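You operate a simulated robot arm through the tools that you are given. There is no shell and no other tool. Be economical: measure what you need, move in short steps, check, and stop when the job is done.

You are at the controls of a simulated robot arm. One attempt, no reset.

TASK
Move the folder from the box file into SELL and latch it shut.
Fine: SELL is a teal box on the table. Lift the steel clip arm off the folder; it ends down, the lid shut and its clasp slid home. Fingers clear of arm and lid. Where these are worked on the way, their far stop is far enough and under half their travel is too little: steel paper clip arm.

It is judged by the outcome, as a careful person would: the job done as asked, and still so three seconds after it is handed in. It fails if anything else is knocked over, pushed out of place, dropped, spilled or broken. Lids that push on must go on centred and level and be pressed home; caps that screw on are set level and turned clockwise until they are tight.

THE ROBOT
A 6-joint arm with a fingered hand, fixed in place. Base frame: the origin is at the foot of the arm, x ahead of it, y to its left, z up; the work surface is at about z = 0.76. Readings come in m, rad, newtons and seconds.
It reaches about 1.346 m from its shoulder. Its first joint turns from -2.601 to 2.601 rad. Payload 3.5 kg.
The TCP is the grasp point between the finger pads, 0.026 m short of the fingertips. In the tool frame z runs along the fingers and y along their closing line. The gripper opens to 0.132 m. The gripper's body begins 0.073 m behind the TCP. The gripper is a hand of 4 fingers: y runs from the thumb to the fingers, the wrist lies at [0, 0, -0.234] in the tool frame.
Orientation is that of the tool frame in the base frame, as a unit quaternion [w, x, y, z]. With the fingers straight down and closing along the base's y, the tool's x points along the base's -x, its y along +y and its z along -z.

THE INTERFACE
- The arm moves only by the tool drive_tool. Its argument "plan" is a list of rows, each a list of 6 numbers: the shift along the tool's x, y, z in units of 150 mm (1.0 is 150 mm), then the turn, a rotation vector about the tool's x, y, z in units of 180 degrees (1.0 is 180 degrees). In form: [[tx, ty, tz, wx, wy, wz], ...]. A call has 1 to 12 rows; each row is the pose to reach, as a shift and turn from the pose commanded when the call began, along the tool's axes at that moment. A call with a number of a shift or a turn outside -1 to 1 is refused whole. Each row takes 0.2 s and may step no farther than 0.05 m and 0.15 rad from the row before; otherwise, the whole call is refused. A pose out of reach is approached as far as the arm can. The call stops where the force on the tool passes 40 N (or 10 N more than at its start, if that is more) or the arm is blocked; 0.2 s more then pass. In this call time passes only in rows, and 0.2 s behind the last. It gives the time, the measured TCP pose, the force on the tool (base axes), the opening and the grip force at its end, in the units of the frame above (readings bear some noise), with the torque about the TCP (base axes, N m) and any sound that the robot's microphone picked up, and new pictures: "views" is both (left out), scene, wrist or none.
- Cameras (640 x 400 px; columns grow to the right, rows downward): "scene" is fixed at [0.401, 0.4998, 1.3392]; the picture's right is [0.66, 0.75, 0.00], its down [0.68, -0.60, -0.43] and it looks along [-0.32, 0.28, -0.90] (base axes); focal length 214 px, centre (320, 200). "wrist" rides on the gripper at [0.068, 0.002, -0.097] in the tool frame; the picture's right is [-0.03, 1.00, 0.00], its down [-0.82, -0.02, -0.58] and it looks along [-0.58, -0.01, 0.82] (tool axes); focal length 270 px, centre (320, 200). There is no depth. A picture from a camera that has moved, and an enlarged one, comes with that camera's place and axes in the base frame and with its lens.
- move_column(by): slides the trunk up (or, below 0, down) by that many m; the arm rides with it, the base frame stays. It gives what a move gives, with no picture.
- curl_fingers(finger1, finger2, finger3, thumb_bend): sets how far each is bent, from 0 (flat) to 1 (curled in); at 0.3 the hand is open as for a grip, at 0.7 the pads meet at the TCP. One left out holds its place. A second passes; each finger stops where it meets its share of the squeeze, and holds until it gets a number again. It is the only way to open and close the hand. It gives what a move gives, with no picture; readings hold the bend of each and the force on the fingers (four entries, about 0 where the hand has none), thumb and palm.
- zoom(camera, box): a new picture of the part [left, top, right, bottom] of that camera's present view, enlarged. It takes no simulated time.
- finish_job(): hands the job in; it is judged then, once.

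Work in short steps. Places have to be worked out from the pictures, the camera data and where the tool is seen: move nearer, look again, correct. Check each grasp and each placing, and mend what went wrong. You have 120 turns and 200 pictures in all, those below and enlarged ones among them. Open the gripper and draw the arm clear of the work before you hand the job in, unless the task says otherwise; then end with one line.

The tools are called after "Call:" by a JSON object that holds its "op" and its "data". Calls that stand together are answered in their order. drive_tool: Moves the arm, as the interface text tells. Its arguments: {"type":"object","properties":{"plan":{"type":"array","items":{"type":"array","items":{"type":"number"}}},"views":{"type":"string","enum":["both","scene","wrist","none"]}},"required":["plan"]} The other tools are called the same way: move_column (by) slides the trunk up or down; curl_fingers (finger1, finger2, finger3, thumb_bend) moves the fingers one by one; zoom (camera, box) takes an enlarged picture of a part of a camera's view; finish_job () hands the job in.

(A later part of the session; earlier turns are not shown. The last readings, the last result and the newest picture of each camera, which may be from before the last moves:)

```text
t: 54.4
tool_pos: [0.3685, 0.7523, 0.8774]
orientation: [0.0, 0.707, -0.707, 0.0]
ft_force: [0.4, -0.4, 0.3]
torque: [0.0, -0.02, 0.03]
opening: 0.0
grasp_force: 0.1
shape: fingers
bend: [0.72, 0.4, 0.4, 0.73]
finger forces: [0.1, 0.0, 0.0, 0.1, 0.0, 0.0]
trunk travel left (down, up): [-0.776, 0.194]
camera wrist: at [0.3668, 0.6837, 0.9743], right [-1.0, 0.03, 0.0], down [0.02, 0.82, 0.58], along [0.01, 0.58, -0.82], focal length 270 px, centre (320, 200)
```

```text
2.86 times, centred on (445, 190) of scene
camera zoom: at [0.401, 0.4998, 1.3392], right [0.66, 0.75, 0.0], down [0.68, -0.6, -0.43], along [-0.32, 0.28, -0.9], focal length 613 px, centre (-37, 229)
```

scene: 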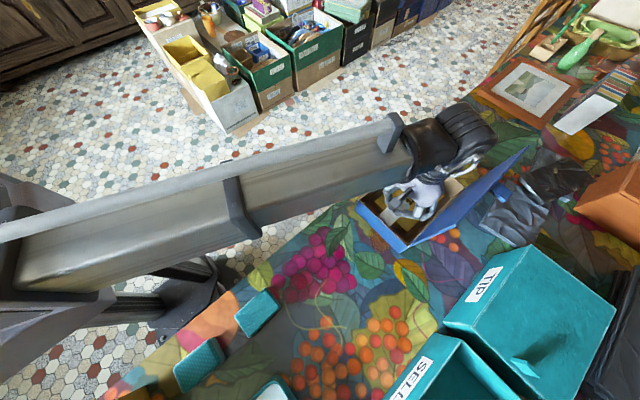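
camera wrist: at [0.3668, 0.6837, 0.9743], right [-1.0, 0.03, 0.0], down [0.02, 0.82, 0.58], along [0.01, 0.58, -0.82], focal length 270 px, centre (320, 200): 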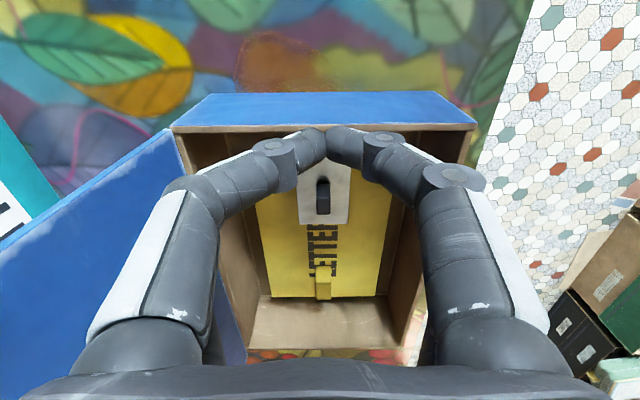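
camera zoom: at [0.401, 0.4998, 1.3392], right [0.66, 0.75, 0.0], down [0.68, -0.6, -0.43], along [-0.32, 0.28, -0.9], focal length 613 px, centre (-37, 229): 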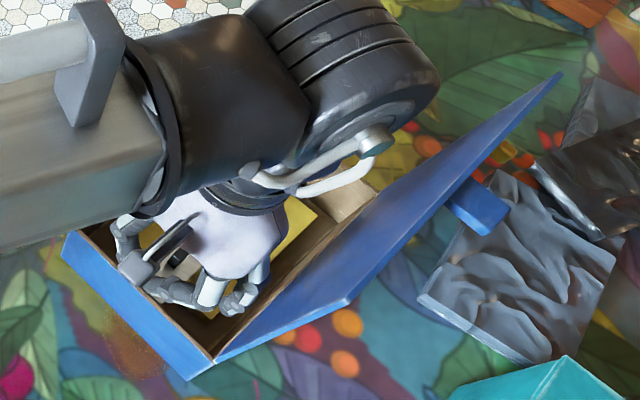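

The knob slipped out at about 60° and the arm fell back flat. I re-pinch deeper, and this time at ~55° I'll close the other pair behind the plate to push it over.

Call:
{"op": "drive_tool", "data": {"plan": [[-0.19, 0, 0, 0, 0, 0], [-0.38, -0.01, 0, 0, 0, 0]], "views": "none"}}

Call:
{"op": "curl_fingers", "data": {"finger1": 0.5, "thumb_bend": 0.5}}

Call:
{"op": "move_column", "data": {"by": -0.037}}

Call:
{"op": "zoom", "data": {"camera": "wrist", "box": [160, 0, 480, 240]}}

```text
t: 55.0
tool_pos: [0.3715, 0.8112, 0.8766]
orientation: [0.0, 0.707, -0.707, -0.001]
ft_force: [-0.4, 0.3, -0.9]
torque: [0.01, 0.02, 0.01]
opening: 0.0
grasp_force: 0.1
shape: fingers
bend: [0.72, 0.4, 0.4, 0.73]
finger forces: [0.0, 0.0, 0.1, 0.1, 0.1, 0.0]
trunk travel left (down, up): [-0.776, 0.194]
```

```text
t: 56.0
tool_pos: [0.3701, 0.8092, 0.8769]
orientation: [0.0, 0.707, -0.707, -0.001]
ft_force: [0.8, 0.0, 0.9]
torque: [-0.03, 0.0, -0.01]
opening: 0.0653
grasp_force: 0.1
shape: fingers
bend: [0.5, 0.4, 0.4, 0.5]
finger forces: [0.0, 0.1, 0.0, 0.1, 0.1, 0.1]
trunk travel left (down, up): [-0.776, 0.194]
```

```text
t: 56.8
tool_pos: [0.371, 0.8099, 0.8413]
orientation: [-0.001, 0.707, -0.707, 0.0]
ft_force: [-0.6, 0.0, 1.0]
torque: [-0.01, 0.01, 0.01]
opening: 0.0654
grasp_force: 0.0
shape: fingers
bend: [0.5, 0.4, 0.4, 0.5]
finger forces: [0.1, 0.1, 0.1, 0.1, 0.0, 0.1]
trunk travel left (down, up): [-0.739, 0.231]
```

```text
1.67 times, centred on (320, 120) of wrist
camera zoom: at [0.3691, 0.7415, 0.9374], right [-1.0, 0.03, 0.0], down [0.02, 0.82, 0.58], along [0.01, 0.58, -0.82], focal length 450 px, centre (320, 333)
```

zoom: 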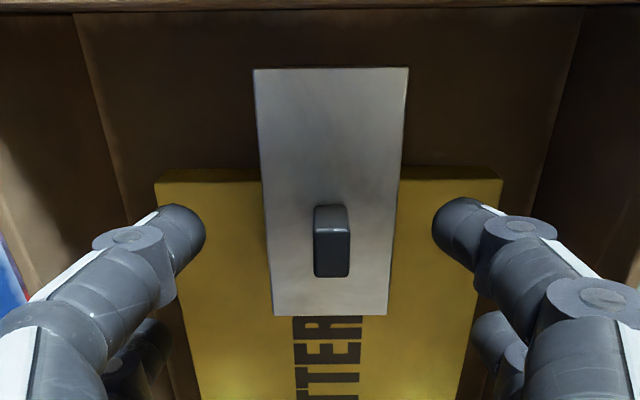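

Call:
{"op": "move_column", "data": {"by": -0.002}}

Call:
{"op": "curl_fingers", "data": {"finger1": 0.9, "thumb_bend": 0.9}}

Call:
{"op": "zoom", "data": {"camera": "wrist", "box": [240, 60, 400, 180]}}

```text
t: 57.3
tool_pos: [0.3705, 0.8113, 0.8394]
orientation: [0.0, -0.707, 0.707, 0.0]
ft_force: [-0.2, -0.3, 0.5]
torque: [0.0, 0.01, 0.0]
opening: 0.0654
grasp_force: 0.0
shape: fingers
bend: [0.5, 0.4, 0.4, 0.5]
finger forces: [0.0, 0.1, 0.0, 0.0, 0.0, 0.0]
trunk travel left (down, up): [-0.737, 0.233]
```

```text
t: 58.3
tool_pos: [0.3702, 0.8106, 0.8374]
orientation: [0.0, -0.707, 0.707, -0.001]
ft_force: [0.9, -1.0, 1.0]
torque: [0.01, 0.18, -0.01]
opening: 0.0064
grasp_force: 15.0
shape: fingers
bend: [0.7, 0.4, 0.4, 0.76]
finger forces: [15.1, 0.0, 0.0, 0.0, 14.8, 0.0]
trunk travel left (down, up): [-0.737, 0.233]
```

```text
3.33 times, centred on (320, 120) of wrist
camera zoom: at [0.3692, 0.7416, 0.9352], right [-1.0, 0.03, 0.0], down [0.02, 0.82, 0.58], along [0.01, 0.58, -0.82], focal length 901 px, centre (320, 467)
```

zoom: 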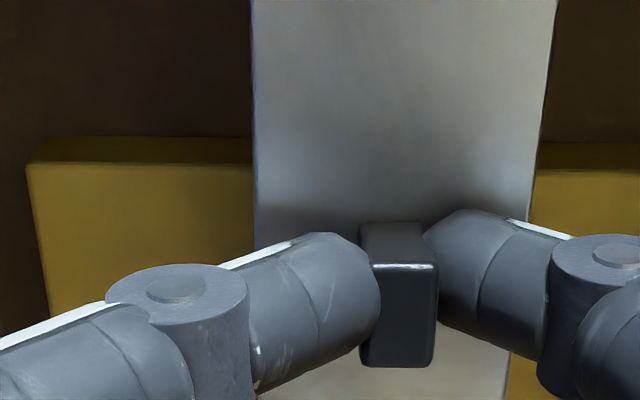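

Firm pinch (15 N). I lift again with smaller height steps, watching the force.

Call:
{"op": "move_column", "data": {"by": 0.009}}

Call:
{"op": "drive_tool", "data": {"plan": [[0.031, 0, 0, 0, 0, 0]], "views": "none"}}

Call:
{"op": "move_column", "data": {"by": 0.008}}

Call:
{"op": "drive_tool", "data": {"plan": [[0.05, 0, 0, 0, 0, 0]], "views": "none"}}

Call:
{"op": "move_column", "data": {"by": 0.005}}

Call:
{"op": "drive_tool", "data": {"plan": [[0.06, 0, 0, 0, 0, 0]], "views": "wrist"}}

```text
t: 58.9
tool_pos: [0.3713, 0.8099, 0.8476]
orientation: [0.0, -0.707, 0.708, 0.001]
ft_force: [-0.4, -0.3, -0.1]
torque: [0.07, 0.15, 0.01]
opening: 0.0071
grasp_force: 14.6
shape: fingers
bend: [0.69, 0.4, 0.4, 0.77]
finger forces: [14.8, 0.0, 0.1, 0.1, 14.0, 0.0]
trunk travel left (down, up): [-0.746, 0.224]
```

```text
t: 59.3
tool_pos: [0.3709, 0.8061, 0.8476]
orientation: [0.0, -0.707, 0.708, 0.0]
ft_force: [-0.3, 2.6, 1.0]
torque: [0.16, 0.17, -0.04]
opening: 0.0072
grasp_force: 15.3
shape: fingers
bend: [0.69, 0.4, 0.4, 0.77]
finger forces: [16.1, 0.0, 0.0, 0.0, 13.6, 0.0]
trunk travel left (down, up): [-0.746, 0.224]
```

```text
t: 59.9
tool_pos: [0.3716, 0.8064, 0.8553]
orientation: [0.0, -0.707, 0.707, 0.0]
ft_force: [1.4, -1.5, -0.6]
torque: [0.12, 0.04, -0.04]
opening: 0.0088
grasp_force: 13.7
shape: fingers
bend: [0.64, 0.4, 0.4, 0.81]
finger forces: [12.8, 0.0, 0.0, 0.0, 14.5, 0.0]
trunk travel left (down, up): [-0.754, 0.216]
```

```text
t: 60.3
tool_pos: [0.3712, 0.7995, 0.8558]
orientation: [0.0, 0.708, -0.707, 0.0]
ft_force: [-0.4, 2.5, 0.2]
torque: [0.11, 0.04, -0.09]
opening: 0.0091
grasp_force: 15.0
shape: fingers
bend: [0.63, 0.4, 0.4, 0.82]
finger forces: [13.2, 0.0, 1.0, 0.0, 15.1, 0.0]
trunk travel left (down, up): [-0.754, 0.216]
```

```text
t: 60.8
tool_pos: [0.3726, 0.7999, 0.86]
orientation: [-0.001, 0.708, -0.707, -0.001]
ft_force: [0.5, -2.2, 0.2]
torque: [0.13, 0.02, -0.05]
opening: 0.0093
grasp_force: 13.8
shape: fingers
bend: [0.63, 0.4, 0.4, 0.82]
finger forces: [12.7, 0.0, 0.6, 0.0, 14.5, 0.0]
trunk travel left (down, up): [-0.759, 0.211]
```

```text
t: 61.2
tool_pos: [0.372, 0.7919, 0.86]
orientation: [0.0, -0.707, 0.707, -0.001]
ft_force: [-0.1, 1.9, 0.3]
torque: [0.12, 0.04, -0.1]
opening: 0.0094
grasp_force: 15.6
shape: fingers
bend: [0.63, 0.4, 0.41, 0.83]
finger forces: [13.4, 0.0, 1.1, 0.0, 16.7, 0.0]
trunk travel left (down, up): [-0.759, 0.211]
camera wrist: at [0.3708, 0.7224, 0.9572], right [-1.0, 0.03, 0.0], down [0.02, 0.82, 0.58], along [0.01, 0.58, -0.82], focal length 270 px, centre (320, 200)
```

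wrist: 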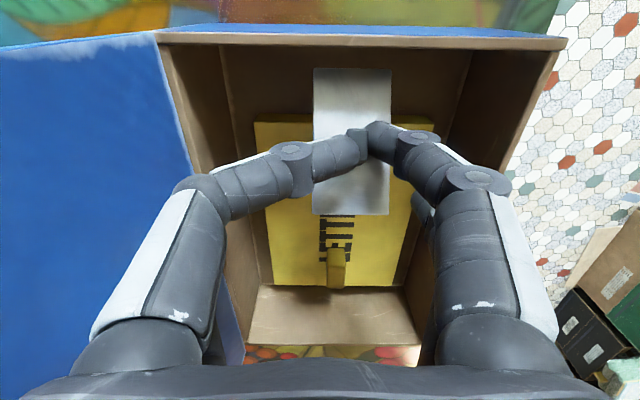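

The thumb's stronger push shifted things toward −x; I rebalance the pair and check the box position.

Call:
{"op": "curl_fingers", "data": {"finger1": 0.8, "thumb_bend": 0.76}}

Call:
{"op": "zoom", "data": {"camera": "scene", "box": [345, 120, 545, 260]}}

Call:
{"op": "zoom", "data": {"camera": "wrist", "box": [160, 0, 480, 240]}}

```text
t: 62.2
tool_pos: [0.372, 0.7916, 0.859]
orientation: [0.0, 0.707, -0.707, 0.0]
ft_force: [-2.1, -0.3, 0.6]
torque: [0.0, 0.06, -0.02]
opening: 0.0025
grasp_force: 5.0
shape: fingers
bend: [0.65, 0.4, 0.4, 0.75]
finger forces: [5.1, 0.0, 0.1, 0.1, 5.4, 0.0]
trunk travel left (down, up): [-0.759, 0.211]
```

```text
2.86 times, centred on (445, 190) of scene
camera zoom: at [0.401, 0.4998, 1.3392], right [0.66, 0.75, 0.0], down [0.68, -0.6, -0.43], along [-0.32, 0.28, -0.9], focal length 613 px, centre (-37, 229)
```

zoom: 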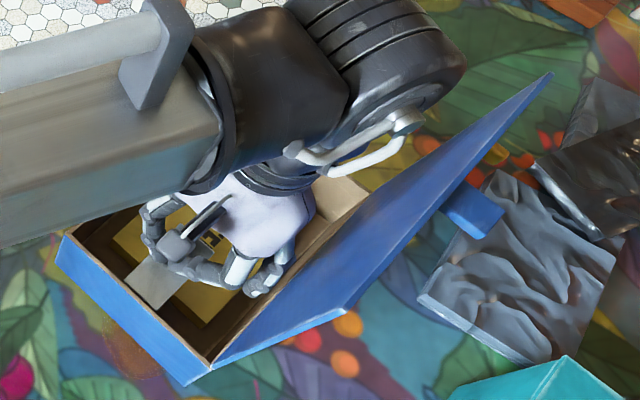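

```text
1.67 times, centred on (320, 120) of wrist
camera zoom: at [0.3708, 0.7221, 0.9573], right [-1.0, 0.03, 0.0], down [0.02, 0.82, 0.58], along [0.01, 0.58, -0.82], focal length 450 px, centre (320, 333)
```

zoom: 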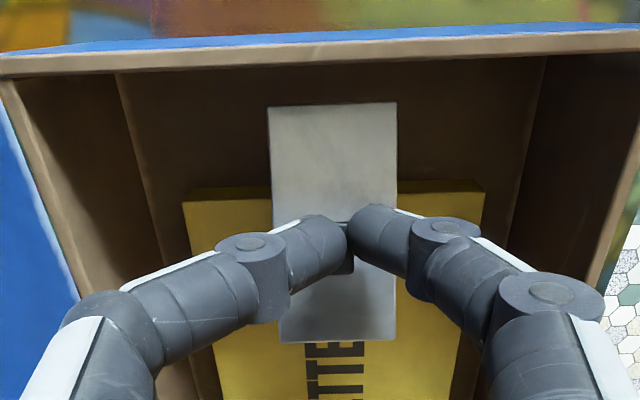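

The pinch slipped off the knob again. Instead I'll pinch the plate by its two side edges near the free end, which allows it to pivot freely between the pads. I open, shift +y and lower.

Call:
{"op": "curl_fingers", "data": {"finger1": 0.5, "thumb_bend": 0.5}}

Call:
{"op": "move_column", "data": {"by": 0.02}}

Call:
{"op": "drive_tool", "data": {"plan": [[-0.12, 0.014, 0, 0, 0, 0], [-0.247, 0.027, 0, 0, 0, 0]], "views": "wrist"}}

Call:
{"op": "zoom", "data": {"camera": "wrist", "box": [160, 0, 480, 240]}}

```text
t: 63.2
tool_pos: [0.372, 0.7915, 0.8587]
orientation: [0.0, -0.707, 0.708, 0.0]
ft_force: [-0.8, -0.2, -0.3]
torque: [0.0, 0.03, 0.01]
opening: 0.0655
grasp_force: 0.1
shape: fingers
bend: [0.5, 0.4, 0.4, 0.5]
finger forces: [0.1, 0.0, 0.0, 0.0, 0.1, 0.0]
trunk travel left (down, up): [-0.759, 0.211]
```

```text
t: 63.9
tool_pos: [0.3725, 0.7916, 0.8807]
orientation: [-0.001, -0.707, 0.707, 0.0]
ft_force: [0.8, 0.5, 0.2]
torque: [-0.02, -0.01, 0.01]
opening: 0.0652
grasp_force: 0.0
shape: fingers
bend: [0.5, 0.4, 0.4, 0.5]
finger forces: [0.0, 0.0, 0.0, 0.1, 0.1, 0.0]
trunk travel left (down, up): [-0.779, 0.191]
```

```text
t: 64.5
tool_pos: [0.3681, 0.8288, 0.8799]
orientation: [0.0, 0.707, -0.707, 0.001]
ft_force: [0.0, -0.5, 0.1]
torque: [-0.01, -0.01, -0.01]
opening: 0.0654
grasp_force: 0.1
shape: fingers
bend: [0.5, 0.4, 0.4, 0.5]
finger forces: [0.0, 0.1, 0.1, 0.0, 0.0, 0.0]
trunk travel left (down, up): [-0.779, 0.191]
camera wrist: at [0.3674, 0.7589, 0.9772], right [-1.0, 0.03, 0.0], down [0.02, 0.82, 0.58], along [0.01, 0.58, -0.82], focal length 270 px, centre (320, 200)
```

wrist: 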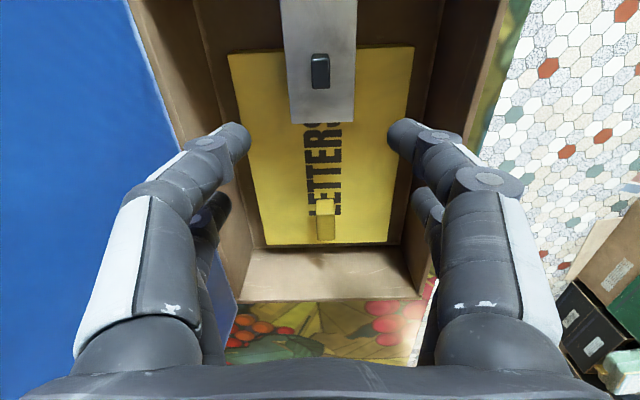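

```text
1.67 times, centred on (320, 120) of wrist
camera zoom: at [0.3674, 0.7589, 0.9772], right [-1.0, 0.03, 0.0], down [0.02, 0.82, 0.58], along [0.01, 0.58, -0.82], focal length 450 px, centre (320, 333)
```

zoom: 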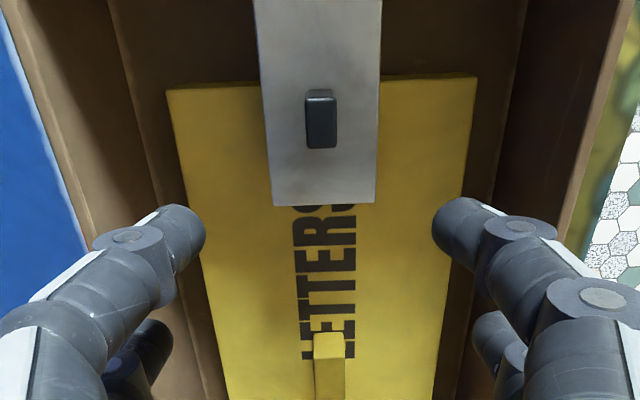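

Call:
{"op": "move_column", "data": {"by": -0.044}}

Call:
{"op": "curl_fingers", "data": {"finger1": 0.75, "thumb_bend": 0.75}}

Call:
{"op": "zoom", "data": {"camera": "wrist", "box": [160, 0, 480, 240]}}

```text
t: 65.3
tool_pos: [0.3687, 0.8275, 0.8368]
orientation: [0.0, -0.707, 0.707, 0.0]
ft_force: [-1.2, 0.1, 0.9]
torque: [-0.01, 0.02, 0.0]
opening: 0.0653
grasp_force: 0.1
shape: fingers
bend: [0.5, 0.4, 0.4, 0.5]
finger forces: [0.0, 0.0, 0.0, 0.0, 0.0, 0.0]
trunk travel left (down, up): [-0.735, 0.235]
```

```text
t: 66.3
tool_pos: [0.3693, 0.8287, 0.8369]
orientation: [0.0, 0.707, -0.707, 0.0]
ft_force: [0.4, 1.4, 0.1]
torque: [0.01, -0.01, 0.0]
opening: 0.0001
grasp_force: 0.0
shape: fingers
bend: [0.71, 0.4, 0.4, 0.74]
finger forces: [0.0, 0.0, 0.0, 0.1, 0.0, 0.0]
trunk travel left (down, up): [-0.735, 0.235]
```

```text
1.67 times, centred on (320, 120) of wrist
camera zoom: at [0.3675, 0.7584, 0.9333], right [-1.0, 0.03, 0.0], down [0.02, 0.82, 0.58], along [0.01, 0.58, -0.82], focal length 450 px, centre (320, 333)
```

zoom: 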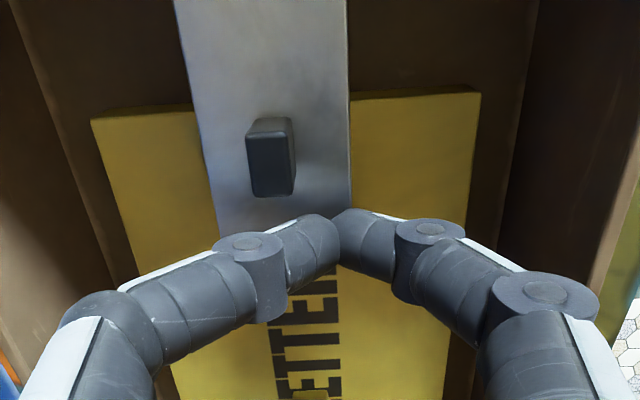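

The pads closed just beyond the plate's end and nudged it. I reopen and look before retrying closer to the knob and a bit lower.

Call:
{"op": "curl_fingers", "data": {"finger1": 0.5, "thumb_bend": 0.5}}

Call:
{"op": "move_column", "data": {"by": 0.03}}

Call:
{"op": "drive_tool", "data": {"plan": [[0.12, 0, 0, 0, 0, 0]], "views": "both"}}

Call:
{"op": "zoom", "data": {"camera": "wrist", "box": [160, 0, 480, 240]}}

```text
t: 67.3
tool_pos: [0.3699, 0.8289, 0.8364]
orientation: [-0.001, -0.707, 0.707, 0.0]
ft_force: [0.1, 0.5, 0.2]
torque: [0.02, 0.02, 0.03]
opening: 0.0655
grasp_force: 0.0
shape: fingers
bend: [0.5, 0.4, 0.4, 0.5]
finger forces: [0.0, 0.0, 0.1, 0.0, 0.1, 0.0]
trunk travel left (down, up): [-0.735, 0.235]
```

```text
t: 68.1
tool_pos: [0.3694, 0.8281, 0.866]
orientation: [0.0, -0.707, 0.707, -0.001]
ft_force: [1.6, -0.9, 0.2]
torque: [-0.01, -0.03, 0.01]
opening: 0.0651
grasp_force: 0.1
shape: fingers
bend: [0.5, 0.4, 0.4, 0.5]
finger forces: [0.1, 0.1, 0.0, 0.0, 0.1, 0.0]
trunk travel left (down, up): [-0.765, 0.205]
```

```text
t: 68.5
tool_pos: [0.3708, 0.8079, 0.8656]
orientation: [0.0, 0.707, -0.707, 0.0]
ft_force: [1.0, -0.1, 0.1]
torque: [-0.03, 0.0, 0.03]
opening: 0.0651
grasp_force: 0.0
shape: fingers
bend: [0.5, 0.4, 0.4, 0.5]
finger forces: [0.0, 0.1, 0.1, 0.0, 0.0, 0.1]
trunk travel left (down, up): [-0.765, 0.205]
camera wrist: at [0.3683, 0.7398, 0.9633], right [-1.0, 0.03, 0.0], down [0.02, 0.82, 0.58], along [0.01, 0.58, -0.82], focal length 270 px, centre (320, 200)
```

scene: 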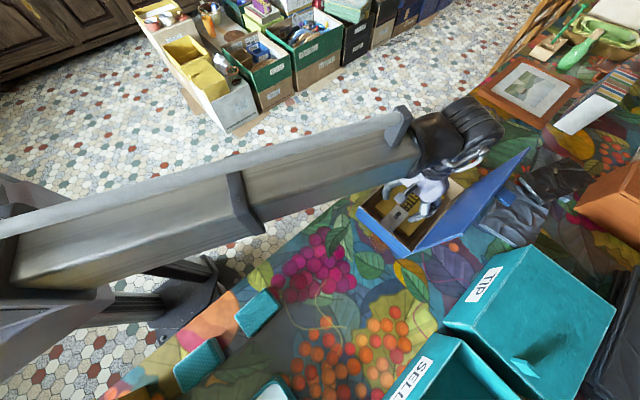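
wrist: 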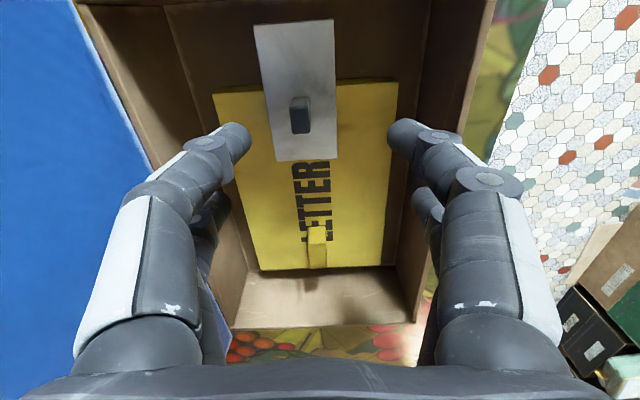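

```text
1.67 times, centred on (320, 120) of wrist
camera zoom: at [0.3683, 0.7398, 0.9633], right [-1.0, 0.03, 0.0], down [0.02, 0.82, 0.58], along [0.01, 0.58, -0.82], focal length 450 px, centre (320, 333)
```

zoom: 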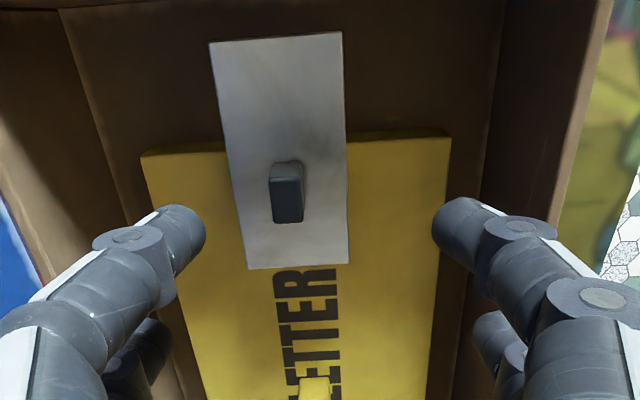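

The plate is now centred at x≈0.379. I align over it with pads at y≈0.798 and go lower so the pads straddle its edges.

Call:
{"op": "drive_tool", "data": {"plan": [[-0.06, -0.057, 0, 0, 0, 0]], "views": "none"}}

Call:
{"op": "move_column", "data": {"by": -0.037}}

Call:
{"op": "curl_fingers", "data": {"finger1": 0.6, "thumb_bend": 0.6}}

Call:
{"op": "zoom", "data": {"camera": "wrist", "box": [160, 0, 480, 240]}}

```text
t: 68.9
tool_pos: [0.3781, 0.8174, 0.8659]
orientation: [0.0, 0.707, -0.707, 0.0]
ft_force: [0.2, 0.4, -0.2]
torque: [-0.01, 0.0, -0.01]
opening: 0.0652
grasp_force: 0.1
shape: fingers
bend: [0.5, 0.4, 0.4, 0.5]
finger forces: [0.0, 0.0, 0.1, 0.0, 0.0, 0.0]
trunk travel left (down, up): [-0.765, 0.205]
```

```text
t: 69.7
tool_pos: [0.3775, 0.8173, 0.8297]
orientation: [0.0, -0.706, 0.708, 0.0]
ft_force: [0.0, 0.6, 0.4]
torque: [0.01, 0.02, 0.02]
opening: 0.0652
grasp_force: 0.1
shape: fingers
bend: [0.5, 0.4, 0.4, 0.5]
finger forces: [0.0, 0.0, 0.1, 0.1, 0.0, 0.0]
trunk travel left (down, up): [-0.728, 0.242]
```

```text
t: 70.7
tool_pos: [0.3786, 0.8183, 0.8303]
orientation: [0.001, 0.707, -0.707, 0.0]
ft_force: [0.8, 0.1, 0.2]
torque: [-0.02, -0.05, 0.01]
opening: 0.0384
grasp_force: 1.4
shape: fingers
bend: [0.59, 0.4, 0.4, 0.59]
finger forces: [0.9, 0.0, 0.0, 0.0, 2.2, 0.0]
trunk travel left (down, up): [-0.728, 0.242]
```

```text
1.67 times, centred on (320, 120) of wrist
camera zoom: at [0.377, 0.7488, 0.9262], right [-1.0, 0.03, 0.0], down [0.02, 0.82, 0.58], along [0.01, 0.58, -0.82], focal length 450 px, centre (320, 333)
```

zoom: 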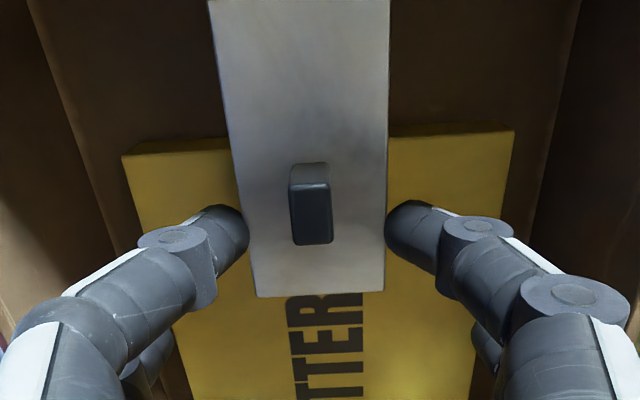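

The pads sit on both plate edges (38 mm apart). I squeeze and lift along the arc.

Call:
{"op": "curl_fingers", "data": {"finger1": 0.68, "thumb_bend": 0.68}}

Call:
{"op": "move_column", "data": {"by": 0.012}}

Call:
{"op": "drive_tool", "data": {"plan": [[0.015, 0, 0, 0, 0, 0]], "views": "none"}}

Call:
{"op": "move_column", "data": {"by": 0.011}}

Call:
{"op": "drive_tool", "data": {"plan": [[0.035, 0, 0, 0, 0, 0]], "views": "wrist"}}

Call:
{"op": "zoom", "data": {"camera": "wrist", "box": [160, 0, 480, 240]}}

```text
t: 71.7
tool_pos: [0.378, 0.8171, 0.8289]
orientation: [0.0, -0.707, 0.708, -0.001]
ft_force: [1.6, -0.4, 0.3]
torque: [-0.04, -0.03, 0.06]
opening: 0.0355
grasp_force: 8.5
shape: fingers
bend: [0.59, 0.4, 0.4, 0.63]
finger forces: [7.4, 0.0, 0.0, 0.0, 9.6, 0.0]
trunk travel left (down, up): [-0.728, 0.242]
```

```text
t: 72.3
tool_pos: [0.3762, 0.8182, 0.8396]
orientation: [0.001, 0.707, -0.707, 0.0]
ft_force: [0.2, -1.8, 0.1]
torque: [0.02, 0.01, 0.03]
opening: 0.0356
grasp_force: 7.9
shape: fingers
bend: [0.59, 0.4, 0.4, 0.63]
finger forces: [8.1, 0.0, 0.0, 0.1, 8.3, 0.1]
trunk travel left (down, up): [-0.74, 0.23]
```

```text
t: 72.7
tool_pos: [0.3775, 0.8167, 0.8406]
orientation: [-0.001, 0.707, -0.707, -0.001]
ft_force: [0.1, 2.5, -0.2]
torque: [0.04, -0.02, -0.05]
opening: 0.0357
grasp_force: 7.7
shape: fingers
bend: [0.59, 0.4, 0.4, 0.63]
finger forces: [8.2, 0.0, 0.0, 0.0, 8.5, 0.0]
trunk travel left (down, up): [-0.74, 0.23]
```

```text
t: 73.3
tool_pos: [0.3787, 0.8144, 0.8531]
orientation: [0.0, -0.707, 0.707, 0.0]
ft_force: [0.3, -1.7, 0.4]
torque: [0.02, 0.02, 0.07]
opening: 0.0357
grasp_force: 8.3
shape: fingers
bend: [0.59, 0.4, 0.4, 0.63]
finger forces: [8.1, 0.0, 0.0, 0.1, 8.0, 0.0]
trunk travel left (down, up): [-0.751, 0.219]
```

```text
t: 73.7
tool_pos: [0.3776, 0.8117, 0.853]
orientation: [0.001, -0.707, 0.707, 0.001]
ft_force: [0.0, 2.0, 1.6]
torque: [0.06, 0.07, -0.05]
opening: 0.0356
grasp_force: 8.6
shape: fingers
bend: [0.59, 0.4, 0.4, 0.63]
finger forces: [8.1, 0.0, 0.0, 0.0, 8.6, 0.1]
trunk travel left (down, up): [-0.751, 0.219]
camera wrist: at [0.3763, 0.742, 0.9492], right [-1.0, 0.03, 0.0], down [0.02, 0.82, 0.58], along [0.01, 0.58, -0.82], focal length 270 px, centre (320, 200)
```

wrist: 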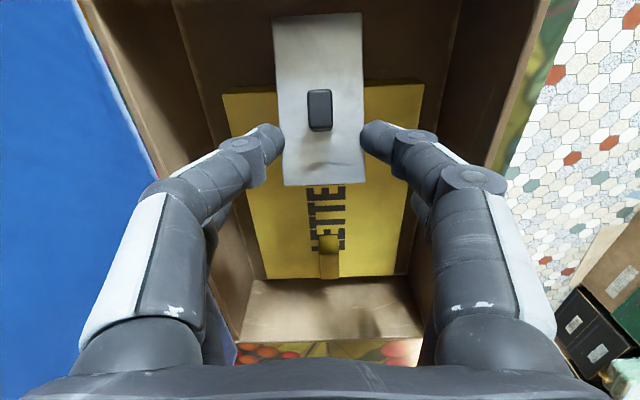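

```text
1.67 times, centred on (320, 120) of wrist
camera zoom: at [0.3763, 0.742, 0.9492], right [-1.0, 0.03, 0.0], down [0.02, 0.82, 0.58], along [0.01, 0.58, -0.82], focal length 450 px, centre (320, 333)
```

zoom: 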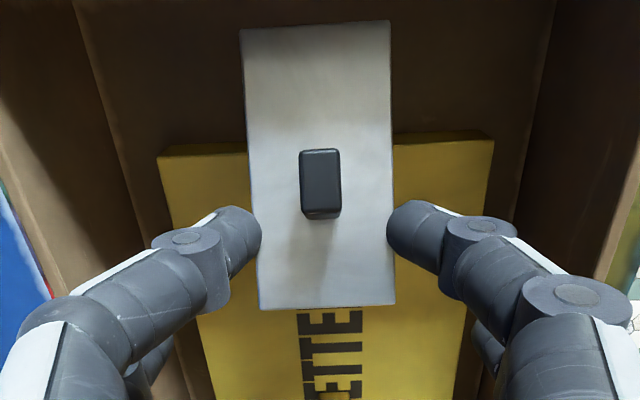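

Excellent, the arm is rising cleanly. I continue to ~75°.

Call:
{"op": "move_column", "data": {"by": 0.0104}}

Call:
{"op": "drive_tool", "data": {"plan": [[0.053, 0, 0, 0, 0, 0]], "views": "none"}}

Call:
{"op": "move_column", "data": {"by": 0.0079}}

Call:
{"op": "drive_tool", "data": {"plan": [[0.07, 0, 0, 0, 0, 0]], "views": "none"}}

Call:
{"op": "move_column", "data": {"by": 0.005}}

Call:
{"op": "drive_tool", "data": {"plan": [[0.08, 0, 0, 0, 0, 0]], "views": "wrist"}}

Call:
{"op": "zoom", "data": {"camera": "scene", "box": [345, 120, 545, 260]}}

```text
t: 74.3
tool_pos: [0.3784, 0.8113, 0.8631]
orientation: [0.0, 0.707, -0.707, 0.0]
ft_force: [0.1, -0.8, -1.1]
torque: [0.01, 0.02, 0.02]
opening: 0.0353
grasp_force: 7.2
shape: fingers
bend: [0.58, 0.4, 0.4, 0.63]
finger forces: [7.6, 0.1, 0.0, 0.0, 7.1, 0.0]
trunk travel left (down, up): [-0.761, 0.209]
```

```text
t: 74.7
tool_pos: [0.3769, 0.8018, 0.8633]
orientation: [0.0, 0.708, -0.706, 0.0]
ft_force: [-0.2, 1.3, 0.7]
torque: [0.07, 0.0, -0.03]
opening: 0.0352
grasp_force: 7.1
shape: fingers
bend: [0.58, 0.4, 0.4, 0.64]
finger forces: [7.5, 0.1, 0.0, 0.0, 6.9, 0.1]
trunk travel left (down, up): [-0.761, 0.209]
```

```text
t: 75.3
tool_pos: [0.3779, 0.8029, 0.8707]
orientation: [0.001, 0.707, -0.707, 0.0]
ft_force: [-0.2, 0.0, 0.4]
torque: [0.01, 0.01, -0.01]
opening: 0.0081
grasp_force: 0.0
shape: fingers
bend: [0.67, 0.4, 0.4, 0.68]
finger forces: [0.0, 0.0, 0.0, 0.1, 0.0, 0.0]
trunk travel left (down, up): [-0.769, 0.201]
```

```text
t: 75.7
tool_pos: [0.3779, 0.791, 0.8709]
orientation: [-0.001, -0.707, 0.707, 0.0]
ft_force: [0.3, 0.1, 0.7]
torque: [0.0, 0.03, -0.02]
opening: 0.008
grasp_force: 0.0
shape: fingers
bend: [0.67, 0.4, 0.4, 0.68]
finger forces: [0.0, 0.1, 0.1, 0.1, 0.0, 0.0]
trunk travel left (down, up): [-0.769, 0.201]
```

```text
t: 76.2
tool_pos: [0.3788, 0.7922, 0.8739]
orientation: [-0.001, 0.707, -0.707, 0.0]
ft_force: [0.2, 0.8, 0.5]
torque: [-0.02, 0.0, 0.02]
opening: 0.008
grasp_force: 0.0
shape: fingers
bend: [0.67, 0.4, 0.4, 0.68]
finger forces: [0.1, 0.0, 0.1, 0.0, 0.1, 0.0]
trunk travel left (down, up): [-0.774, 0.196]
```

```text
t: 76.6
tool_pos: [0.3782, 0.7798, 0.8768]
orientation: [0.0, -0.707, 0.708, 0.0]
ft_force: [-0.5, 1.2, 1.1]
torque: [0.03, 0.01, -0.01]
opening: 0.0078
grasp_force: 0.1
shape: fingers
bend: [0.67, 0.4, 0.4, 0.68]
finger forces: [0.0, 0.1, 0.0, 0.0, 0.1, 0.1]
trunk travel left (down, up): [-0.774, 0.196]
camera wrist: at [0.3771, 0.7108, 0.9726], right [-1.0, 0.03, 0.0], down [0.02, 0.82, 0.58], along [0.01, 0.58, -0.82], focal length 270 px, centre (320, 200)
```

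wrist: 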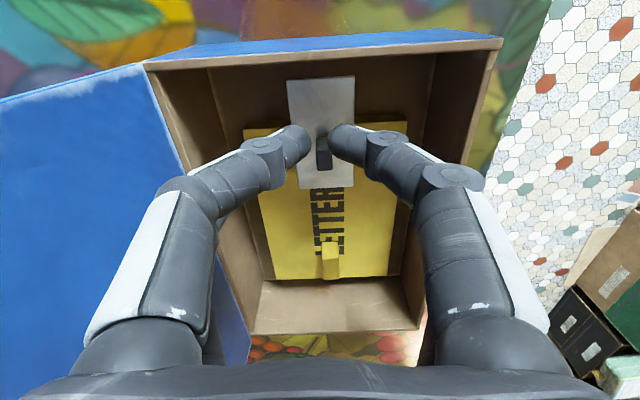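

```text
2.86 times, centred on (445, 190) of scene
camera zoom: at [0.401, 0.4998, 1.3392], right [0.66, 0.75, 0.0], down [0.68, -0.6, -0.43], along [-0.32, 0.28, -0.9], focal length 613 px, centre (-37, 229)
```

zoom: 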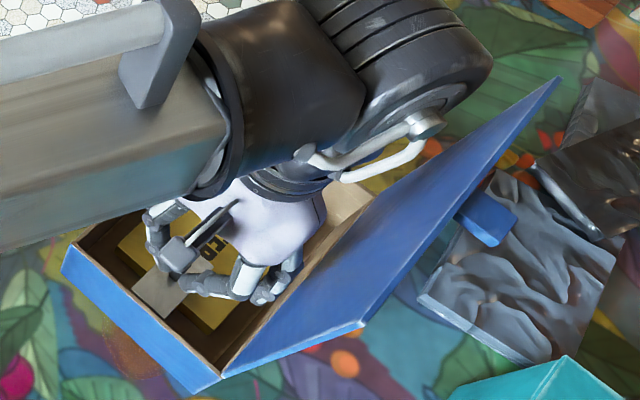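

It slipped around 50°. I'll redo it with a deeper grip, and when the plate is at ~35° close finger2/3 behind it as a catch to push it past vertical.

Call:
{"op": "move_column", "data": {"by": 0.012}}

Call:
{"op": "curl_fingers", "data": {"finger1": 0.5, "finger2": 0.45, "finger3": 0.45, "thumb_bend": 0.5}}

Call:
{"op": "drive_tool", "data": {"plan": [[-0.13, 0, 0, 0, 0, 0], [-0.245, 0, 0, 0, 0, 0]], "views": "none"}}

Call:
{"op": "move_column", "data": {"by": -0.062}}

Call:
{"op": "zoom", "data": {"camera": "wrist", "box": [160, 0, 480, 240]}}

```text
t: 77.2
tool_pos: [0.3788, 0.7797, 0.8873]
orientation: [0.001, 0.707, -0.707, 0.0]
ft_force: [0.1, 0.4, -0.1]
torque: [0.01, -0.01, 0.03]
opening: 0.008
grasp_force: 0.1
shape: fingers
bend: [0.67, 0.4, 0.4, 0.68]
finger forces: [0.0, 0.0, 0.0, 0.0, 0.1, 0.0]
trunk travel left (down, up): [-0.786, 0.184]
```

```text
t: 78.2
tool_pos: [0.3782, 0.7792, 0.888]
orientation: [-0.001, -0.707, 0.707, -0.001]
ft_force: [-0.4, -0.1, -0.3]
torque: [0.01, 0.0, 0.03]
opening: 0.0653
grasp_force: 0.0
shape: fingers
bend: [0.5, 0.45, 0.45, 0.5]
finger forces: [0.0, 0.0, 0.0, 0.0, 0.0, 0.1]
trunk travel left (down, up): [-0.786, 0.184]
```

```text
t: 78.8
tool_pos: [0.3782, 0.8183, 0.888]
orientation: [-0.001, 0.707, -0.707, 0.0]
ft_force: [0.0, 0.4, -0.1]
torque: [0.01, 0.01, -0.04]
opening: 0.0652
grasp_force: 0.1
shape: fingers
bend: [0.5, 0.45, 0.45, 0.5]
finger forces: [0.1, 0.0, 0.0, 0.0, 0.0, 0.0]
trunk travel left (down, up): [-0.786, 0.184]
```

```text
t: 79.8
tool_pos: [0.3773, 0.817, 0.8267]
orientation: [0.001, -0.707, 0.707, 0.0]
ft_force: [0.0, -1.2, 0.8]
torque: [0.03, -0.02, 0.03]
opening: 0.0654
grasp_force: 0.0
shape: fingers
bend: [0.5, 0.45, 0.45, 0.5]
finger forces: [0.0, 0.0, 0.1, 0.0, 0.1, 0.1]
trunk travel left (down, up): [-0.724, 0.246]
```

```text
1.67 times, centred on (320, 120) of wrist
camera zoom: at [0.3769, 0.7486, 0.9227], right [-1.0, 0.03, 0.0], down [0.02, 0.82, 0.58], along [0.01, 0.58, -0.82], focal length 450 px, centre (320, 333)
```

zoom: 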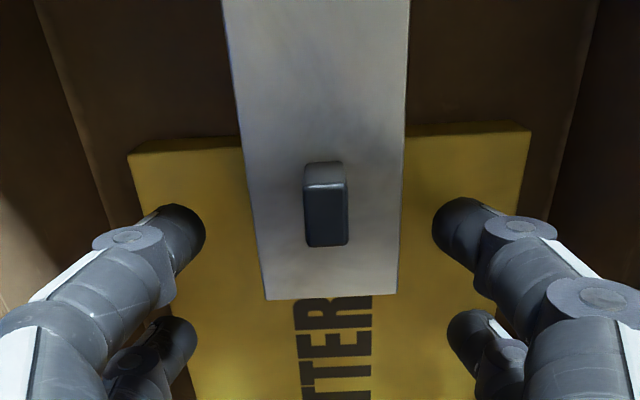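

Call:
{"op": "move_column", "data": {"by": -0.004}}

Call:
{"op": "curl_fingers", "data": {"finger1": 0.68, "thumb_bend": 0.68}}

Call:
{"op": "move_column", "data": {"by": 0.012}}

Call:
{"op": "drive_tool", "data": {"plan": [[0.015, 0, 0, 0, 0, 0]], "views": "none"}}

Call:
{"op": "move_column", "data": {"by": 0.011}}

Call:
{"op": "drive_tool", "data": {"plan": [[0.035, 0, 0, 0, 0, 0]], "views": "none"}}

Call:
{"op": "zoom", "data": {"camera": "wrist", "box": [160, 0, 480, 240]}}

```text
t: 80.3
tool_pos: [0.3792, 0.8158, 0.822]
orientation: [0.0, 0.708, -0.707, 0.0]
ft_force: [-0.1, 0.4, -0.6]
torque: [-0.01, 0.02, 0.0]
opening: 0.0653
grasp_force: 0.0
shape: fingers
bend: [0.5, 0.45, 0.45, 0.5]
finger forces: [0.1, 0.0, 0.0, 0.0, 0.0, 0.0]
trunk travel left (down, up): [-0.72, 0.25]
```

```text
t: 81.3
tool_pos: [0.3787, 0.8174, 0.8224]
orientation: [0.001, 0.707, -0.707, 0.0]
ft_force: [-0.1, -1.7, 0.0]
torque: [0.01, 0.05, 0.11]
opening: 0.0331
grasp_force: 6.6
shape: fingers
bend: [0.59, 0.45, 0.45, 0.64]
finger forces: [6.6, 0.0, 0.1, 0.1, 7.4, 0.0]
trunk travel left (down, up): [-0.72, 0.25]
```

```text
t: 82.0
tool_pos: [0.3786, 0.8184, 0.8337]
orientation: [0.0, 0.707, -0.707, 0.0]
ft_force: [-0.7, -1.7, 0.2]
torque: [0.0, 0.01, 0.08]
opening: 0.031
grasp_force: 6.0
shape: fingers
bend: [0.6, 0.45, 0.45, 0.65]
finger forces: [6.2, 0.1, 0.0, 0.0, 6.5, 0.0]
trunk travel left (down, up): [-0.732, 0.238]
```

```text
t: 82.3
tool_pos: [0.3791, 0.8168, 0.8331]
orientation: [0.001, -0.707, 0.708, 0.0]
ft_force: [0.5, 2.8, -0.6]
torque: [0.09, -0.03, 0.01]
opening: 0.0296
grasp_force: 5.7
shape: fingers
bend: [0.61, 0.45, 0.45, 0.65]
finger forces: [5.4, 0.0, 0.1, 0.0, 6.1, 0.0]
trunk travel left (down, up): [-0.732, 0.238]
```

```text
t: 82.9
tool_pos: [0.3783, 0.8145, 0.8448]
orientation: [-0.001, -0.707, 0.707, 0.0]
ft_force: [0.9, -1.9, 0.3]
torque: [0.0, 0.02, 0.03]
opening: 0.0294
grasp_force: 5.3
shape: fingers
bend: [0.61, 0.45, 0.45, 0.65]
finger forces: [6.3, 0.0, 0.1, 0.1, 5.8, 0.0]
trunk travel left (down, up): [-0.743, 0.227]
```

```text
t: 83.3
tool_pos: [0.3784, 0.8116, 0.8441]
orientation: [-0.001, -0.707, 0.707, 0.0]
ft_force: [0.4, 1.8, -0.4]
torque: [0.07, -0.05, -0.03]
opening: 0.0286
grasp_force: 5.7
shape: fingers
bend: [0.61, 0.45, 0.45, 0.65]
finger forces: [5.4, 0.0, 0.0, 0.0, 5.6, 0.0]
trunk travel left (down, up): [-0.743, 0.227]
```

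```text
1.67 times, centred on (320, 120) of wrist
camera zoom: at [0.3769, 0.7416, 0.9415], right [-1.0, 0.03, 0.0], down [0.02, 0.82, 0.58], along [0.01, 0.58, -0.82], focal length 450 px, centre (320, 333)
```

zoom: 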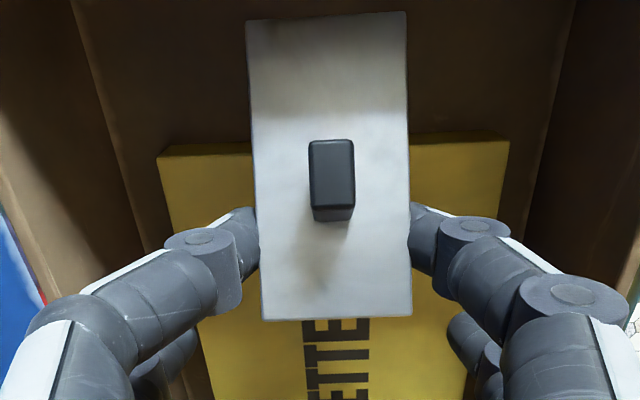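

The tips are tucked partly under the plate — good support. At ~28° I now close finger2/3 behind the free end.

Call:
{"op": "curl_fingers", "data": {"finger2": 0.7, "finger3": 0.7}}

Call:
{"op": "move_column", "data": {"by": 0.008}}

Call:
{"op": "drive_tool", "data": {"plan": [[0.05, 0, 0, 0, 0, 0]], "views": "none"}}

Call:
{"op": "zoom", "data": {"camera": "wrist", "box": [160, 0, 480, 240]}}

Call:
{"op": "zoom", "data": {"camera": "scene", "box": [345, 120, 545, 260]}}

```text
t: 84.3
tool_pos: [0.3779, 0.8099, 0.8462]
orientation: [0.0, -0.707, 0.707, 0.0]
ft_force: [-0.3, 2.7, 0.4]
torque: [0.0, -0.01, -0.05]
opening: 0.0286
grasp_force: 5.6
shape: fingers
bend: [0.61, 0.7, 0.7, 0.65]
finger forces: [5.5, 0.0, 0.0, 0.1, 5.6, 0.1]
trunk travel left (down, up): [-0.743, 0.227]
```

```text
t: 84.9
tool_pos: [0.3781, 0.8099, 0.8523]
orientation: [0.0, 0.708, -0.707, 0.0]
ft_force: [-0.1, -2.1, 0.1]
torque: [0.02, -0.01, 0.01]
opening: 0.0282
grasp_force: 5.0
shape: fingers
bend: [0.61, 0.7, 0.7, 0.65]
finger forces: [5.2, 0.0, 0.1, 0.1, 5.1, 0.0]
trunk travel left (down, up): [-0.751, 0.219]
```

```text
t: 85.3
tool_pos: [0.3786, 0.8032, 0.8517]
orientation: [0.0, 0.707, -0.707, 0.0]
ft_force: [0.5, 1.4, 0.7]
torque: [-0.01, 0.01, 0.02]
opening: 0.0184
grasp_force: 3.2
shape: fingers
bend: [0.64, 0.7, 0.7, 0.67]
finger forces: [3.2, 0.0, 0.0, 0.0, 2.9, 0.1]
trunk travel left (down, up): [-0.751, 0.219]
```

```text
1.67 times, centred on (320, 120) of wrist
camera zoom: at [0.3774, 0.7336, 0.9496], right [-1.0, 0.03, 0.0], down [0.02, 0.82, 0.58], along [0.01, 0.58, -0.82], focal length 450 px, centre (320, 333)
```

zoom: 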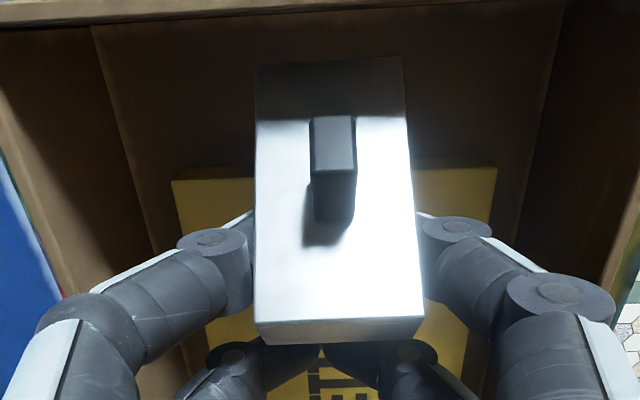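

```text
2.86 times, centred on (445, 190) of scene
camera zoom: at [0.401, 0.4998, 1.3392], right [0.66, 0.75, 0.0], down [0.68, -0.6, -0.43], along [-0.32, 0.28, -0.9], focal length 613 px, centre (-37, 229)
```

zoom: 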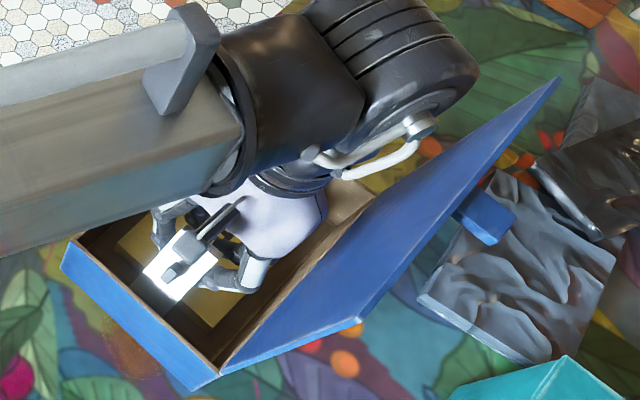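

Both pairs are now below/behind the plate. I close finger1/thumb fully and push −y to swing it over.

Call:
{"op": "curl_fingers", "data": {"finger1": 0.7, "thumb_bend": 0.7}}

Call:
{"op": "move_column", "data": {"by": 0.006}}

Call:
{"op": "drive_tool", "data": {"plan": [[0.04, 0, 0, 0, 0, 0], [0.08, 0, 0, 0, 0, 0]], "views": "none"}}

Call:
{"op": "zoom", "data": {"camera": "wrist", "box": [160, 0, 480, 240]}}

Call:
{"op": "zoom", "data": {"camera": "scene", "box": [345, 120, 545, 260]}}

```text
t: 86.3
tool_pos: [0.3784, 0.8023, 0.8529]
orientation: [0.0, -0.707, 0.707, 0.0]
ft_force: [-0.3, -0.5, 0.3]
torque: [-0.02, -0.03, 0.03]
opening: 0.0164
grasp_force: 5.2
shape: fingers
bend: [0.66, 0.7, 0.7, 0.68]
finger forces: [5.3, 0.0, 0.1, 0.1, 5.1, 0.0]
trunk travel left (down, up): [-0.751, 0.219]
```

```text
t: 86.9
tool_pos: [0.3805, 0.8035, 0.8592]
orientation: [0.0, 0.707, -0.707, 0.0]
ft_force: [-0.7, -0.2, 0.0]
torque: [0.05, -0.05, -0.01]
opening: 0.0159
grasp_force: 5.6
shape: fingers
bend: [0.66, 0.7, 0.7, 0.68]
finger forces: [5.7, 0.1, 0.0, 0.1, 4.9, 0.0]
trunk travel left (down, up): [-0.757, 0.213]
```

```text
t: 87.5
tool_pos: [0.3787, 0.7898, 0.8592]
orientation: [0.0, 0.707, -0.707, 0.0]
ft_force: [-0.5, 1.7, 4.0]
torque: [-0.09, 0.03, 0.0]
opening: 0.0108
grasp_force: 4.1
shape: fingers
bend: [0.68, 0.7, 0.7, 0.69]
finger forces: [4.0, 0.1, 0.0, 0.0, 4.5, 0.0]
trunk travel left (down, up): [-0.757, 0.213]
```

```text
1.67 times, centred on (320, 120) of wrist
camera zoom: at [0.3773, 0.7209, 0.9557], right [-1.0, 0.03, 0.0], down [0.02, 0.82, 0.58], along [0.01, 0.58, -0.82], focal length 450 px, centre (320, 333)
```

zoom: 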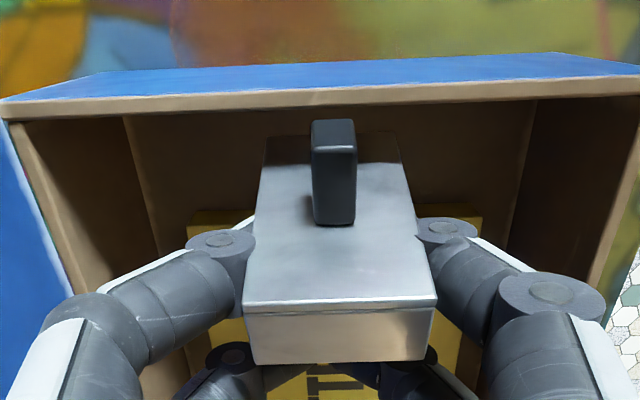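

```text
2.86 times, centred on (445, 190) of scene
camera zoom: at [0.401, 0.4998, 1.3392], right [0.66, 0.75, 0.0], down [0.68, -0.6, -0.43], along [-0.32, 0.28, -0.9], focal length 613 px, centre (-37, 229)
```

zoom: 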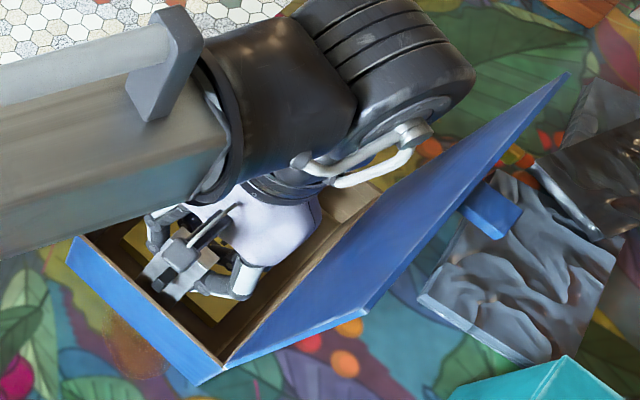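

The plate is now steep. I continue pushing −y.

Call:
{"op": "move_column", "data": {"by": 0.005}}

Call:
{"op": "drive_tool", "data": {"plan": [[0.05, 0, 0, 0, 0, 0], [0.1, 0, 0, 0, 0, 0]], "views": "none"}}

Call:
{"op": "zoom", "data": {"camera": "wrist", "box": [160, 0, 480, 240]}}

Call:
{"op": "drive_tool", "data": {"plan": [[0.05, 0, 0, 0, 0, 0], [0.1, 0, 0, 0, 0, 0]], "views": "none"}}

Call:
{"op": "zoom", "data": {"camera": "wrist", "box": [160, 0, 480, 240]}}

Call:
{"op": "zoom", "data": {"camera": "scene", "box": [345, 120, 545, 260]}}

```text
t: 88.0
tool_pos: [0.3794, 0.7904, 0.8639]
orientation: [0.0, -0.707, 0.707, -0.001]
ft_force: [0.3, -1.3, -3.9]
torque: [0.08, 0.0, 0.01]
opening: 0.0108
grasp_force: 5.1
shape: fingers
bend: [0.67, 0.7, 0.7, 0.69]
finger forces: [4.9, 0.1, 0.1, 0.1, 4.8, 0.0]
trunk travel left (down, up): [-0.762, 0.208]
```

```text
t: 88.6
tool_pos: [0.3789, 0.7751, 0.8626]
orientation: [-0.001, 0.707, -0.707, 0.0]
ft_force: [-0.6, 1.0, -3.4]
torque: [0.14, -0.03, 0.0]
opening: 0.011
grasp_force: 5.5
shape: fingers
bend: [0.67, 0.7, 0.7, 0.69]
finger forces: [5.9, 0.0, 0.0, 0.0, 5.9, 0.1]
trunk travel left (down, up): [-0.762, 0.208]
```

```text
1.67 times, centred on (320, 120) of wrist
camera zoom: at [0.3767, 0.7067, 0.9603], right [-1.0, 0.03, 0.0], down [0.02, 0.82, 0.58], along [0.01, 0.58, -0.82], focal length 450 px, centre (320, 333)
```

zoom: 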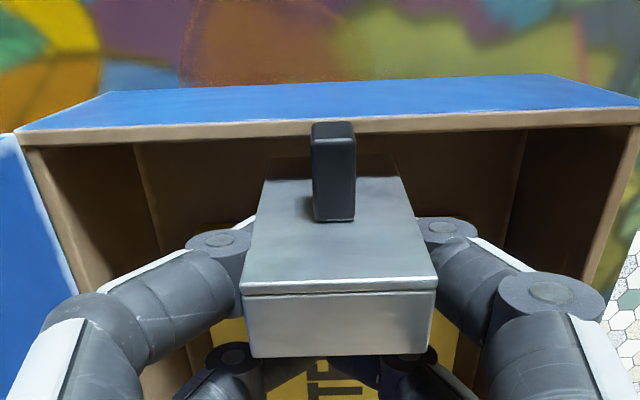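

```text
t: 89.2
tool_pos: [0.3787, 0.7602, 0.8629]
orientation: [0.0, -0.707, 0.707, 0.0]
ft_force: [-0.5, 0.4, -4.1]
torque: [0.16, 0.0, 0.01]
opening: 0.0105
grasp_force: 6.1
shape: fingers
bend: [0.67, 0.7, 0.7, 0.69]
finger forces: [5.9, 0.0, 0.1, 0.0, 5.9, 0.1]
trunk travel left (down, up): [-0.762, 0.208]
```

```text
1.67 times, centred on (320, 120) of wrist
camera zoom: at [0.377, 0.6913, 0.9604], right [-1.0, 0.03, 0.0], down [0.02, 0.82, 0.58], along [0.01, 0.58, -0.82], focal length 450 px, centre (320, 333)
```

zoom: 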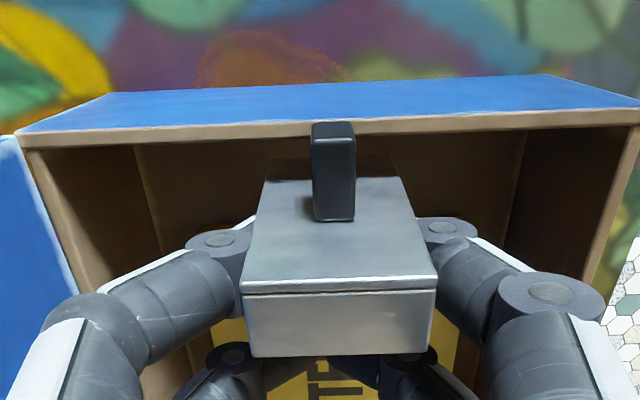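

```text
2.86 times, centred on (445, 190) of scene
camera zoom: at [0.401, 0.4998, 1.3392], right [0.66, 0.75, 0.0], down [0.68, -0.6, -0.43], along [-0.32, 0.28, -0.9], focal length 613 px, centre (-37, 229)
```

zoom: 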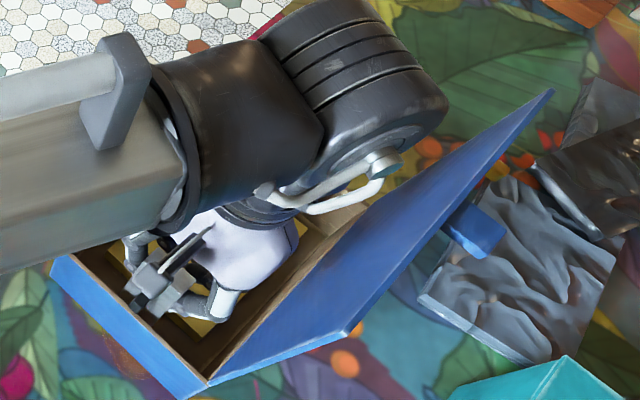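

The box slid along instead (~3 cm in −y), so something is locked. I look closer before acting.

Call:
{"op": "zoom", "data": {"camera": "wrist", "box": [260, 50, 420, 190]}}

Call:
{"op": "zoom", "data": {"camera": "scene", "box": [355, 180, 445, 260]}}

```text
2.86 times, centred on (340, 120) of wrist
camera zoom: at [0.377, 0.6913, 0.9604], right [-1.0, 0.03, 0.0], down [0.02, 0.82, 0.58], along [0.01, 0.58, -0.82], focal length 772 px, centre (263, 429)
```

zoom: 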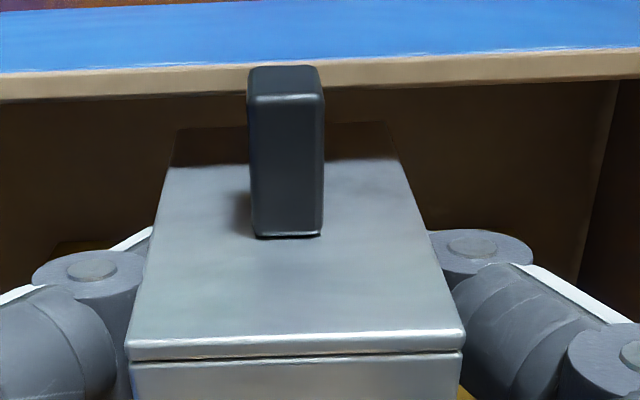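

```text
5.00 times, centred on (400, 220) of scene
camera zoom: at [0.401, 0.4998, 1.3392], right [0.66, 0.75, 0.0], down [0.68, -0.6, -0.43], along [-0.32, 0.28, -0.9], focal length 1072 px, centre (-80, 100)
```

zoom: 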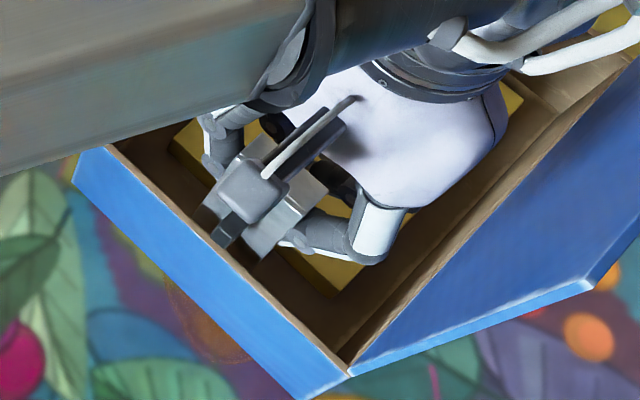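

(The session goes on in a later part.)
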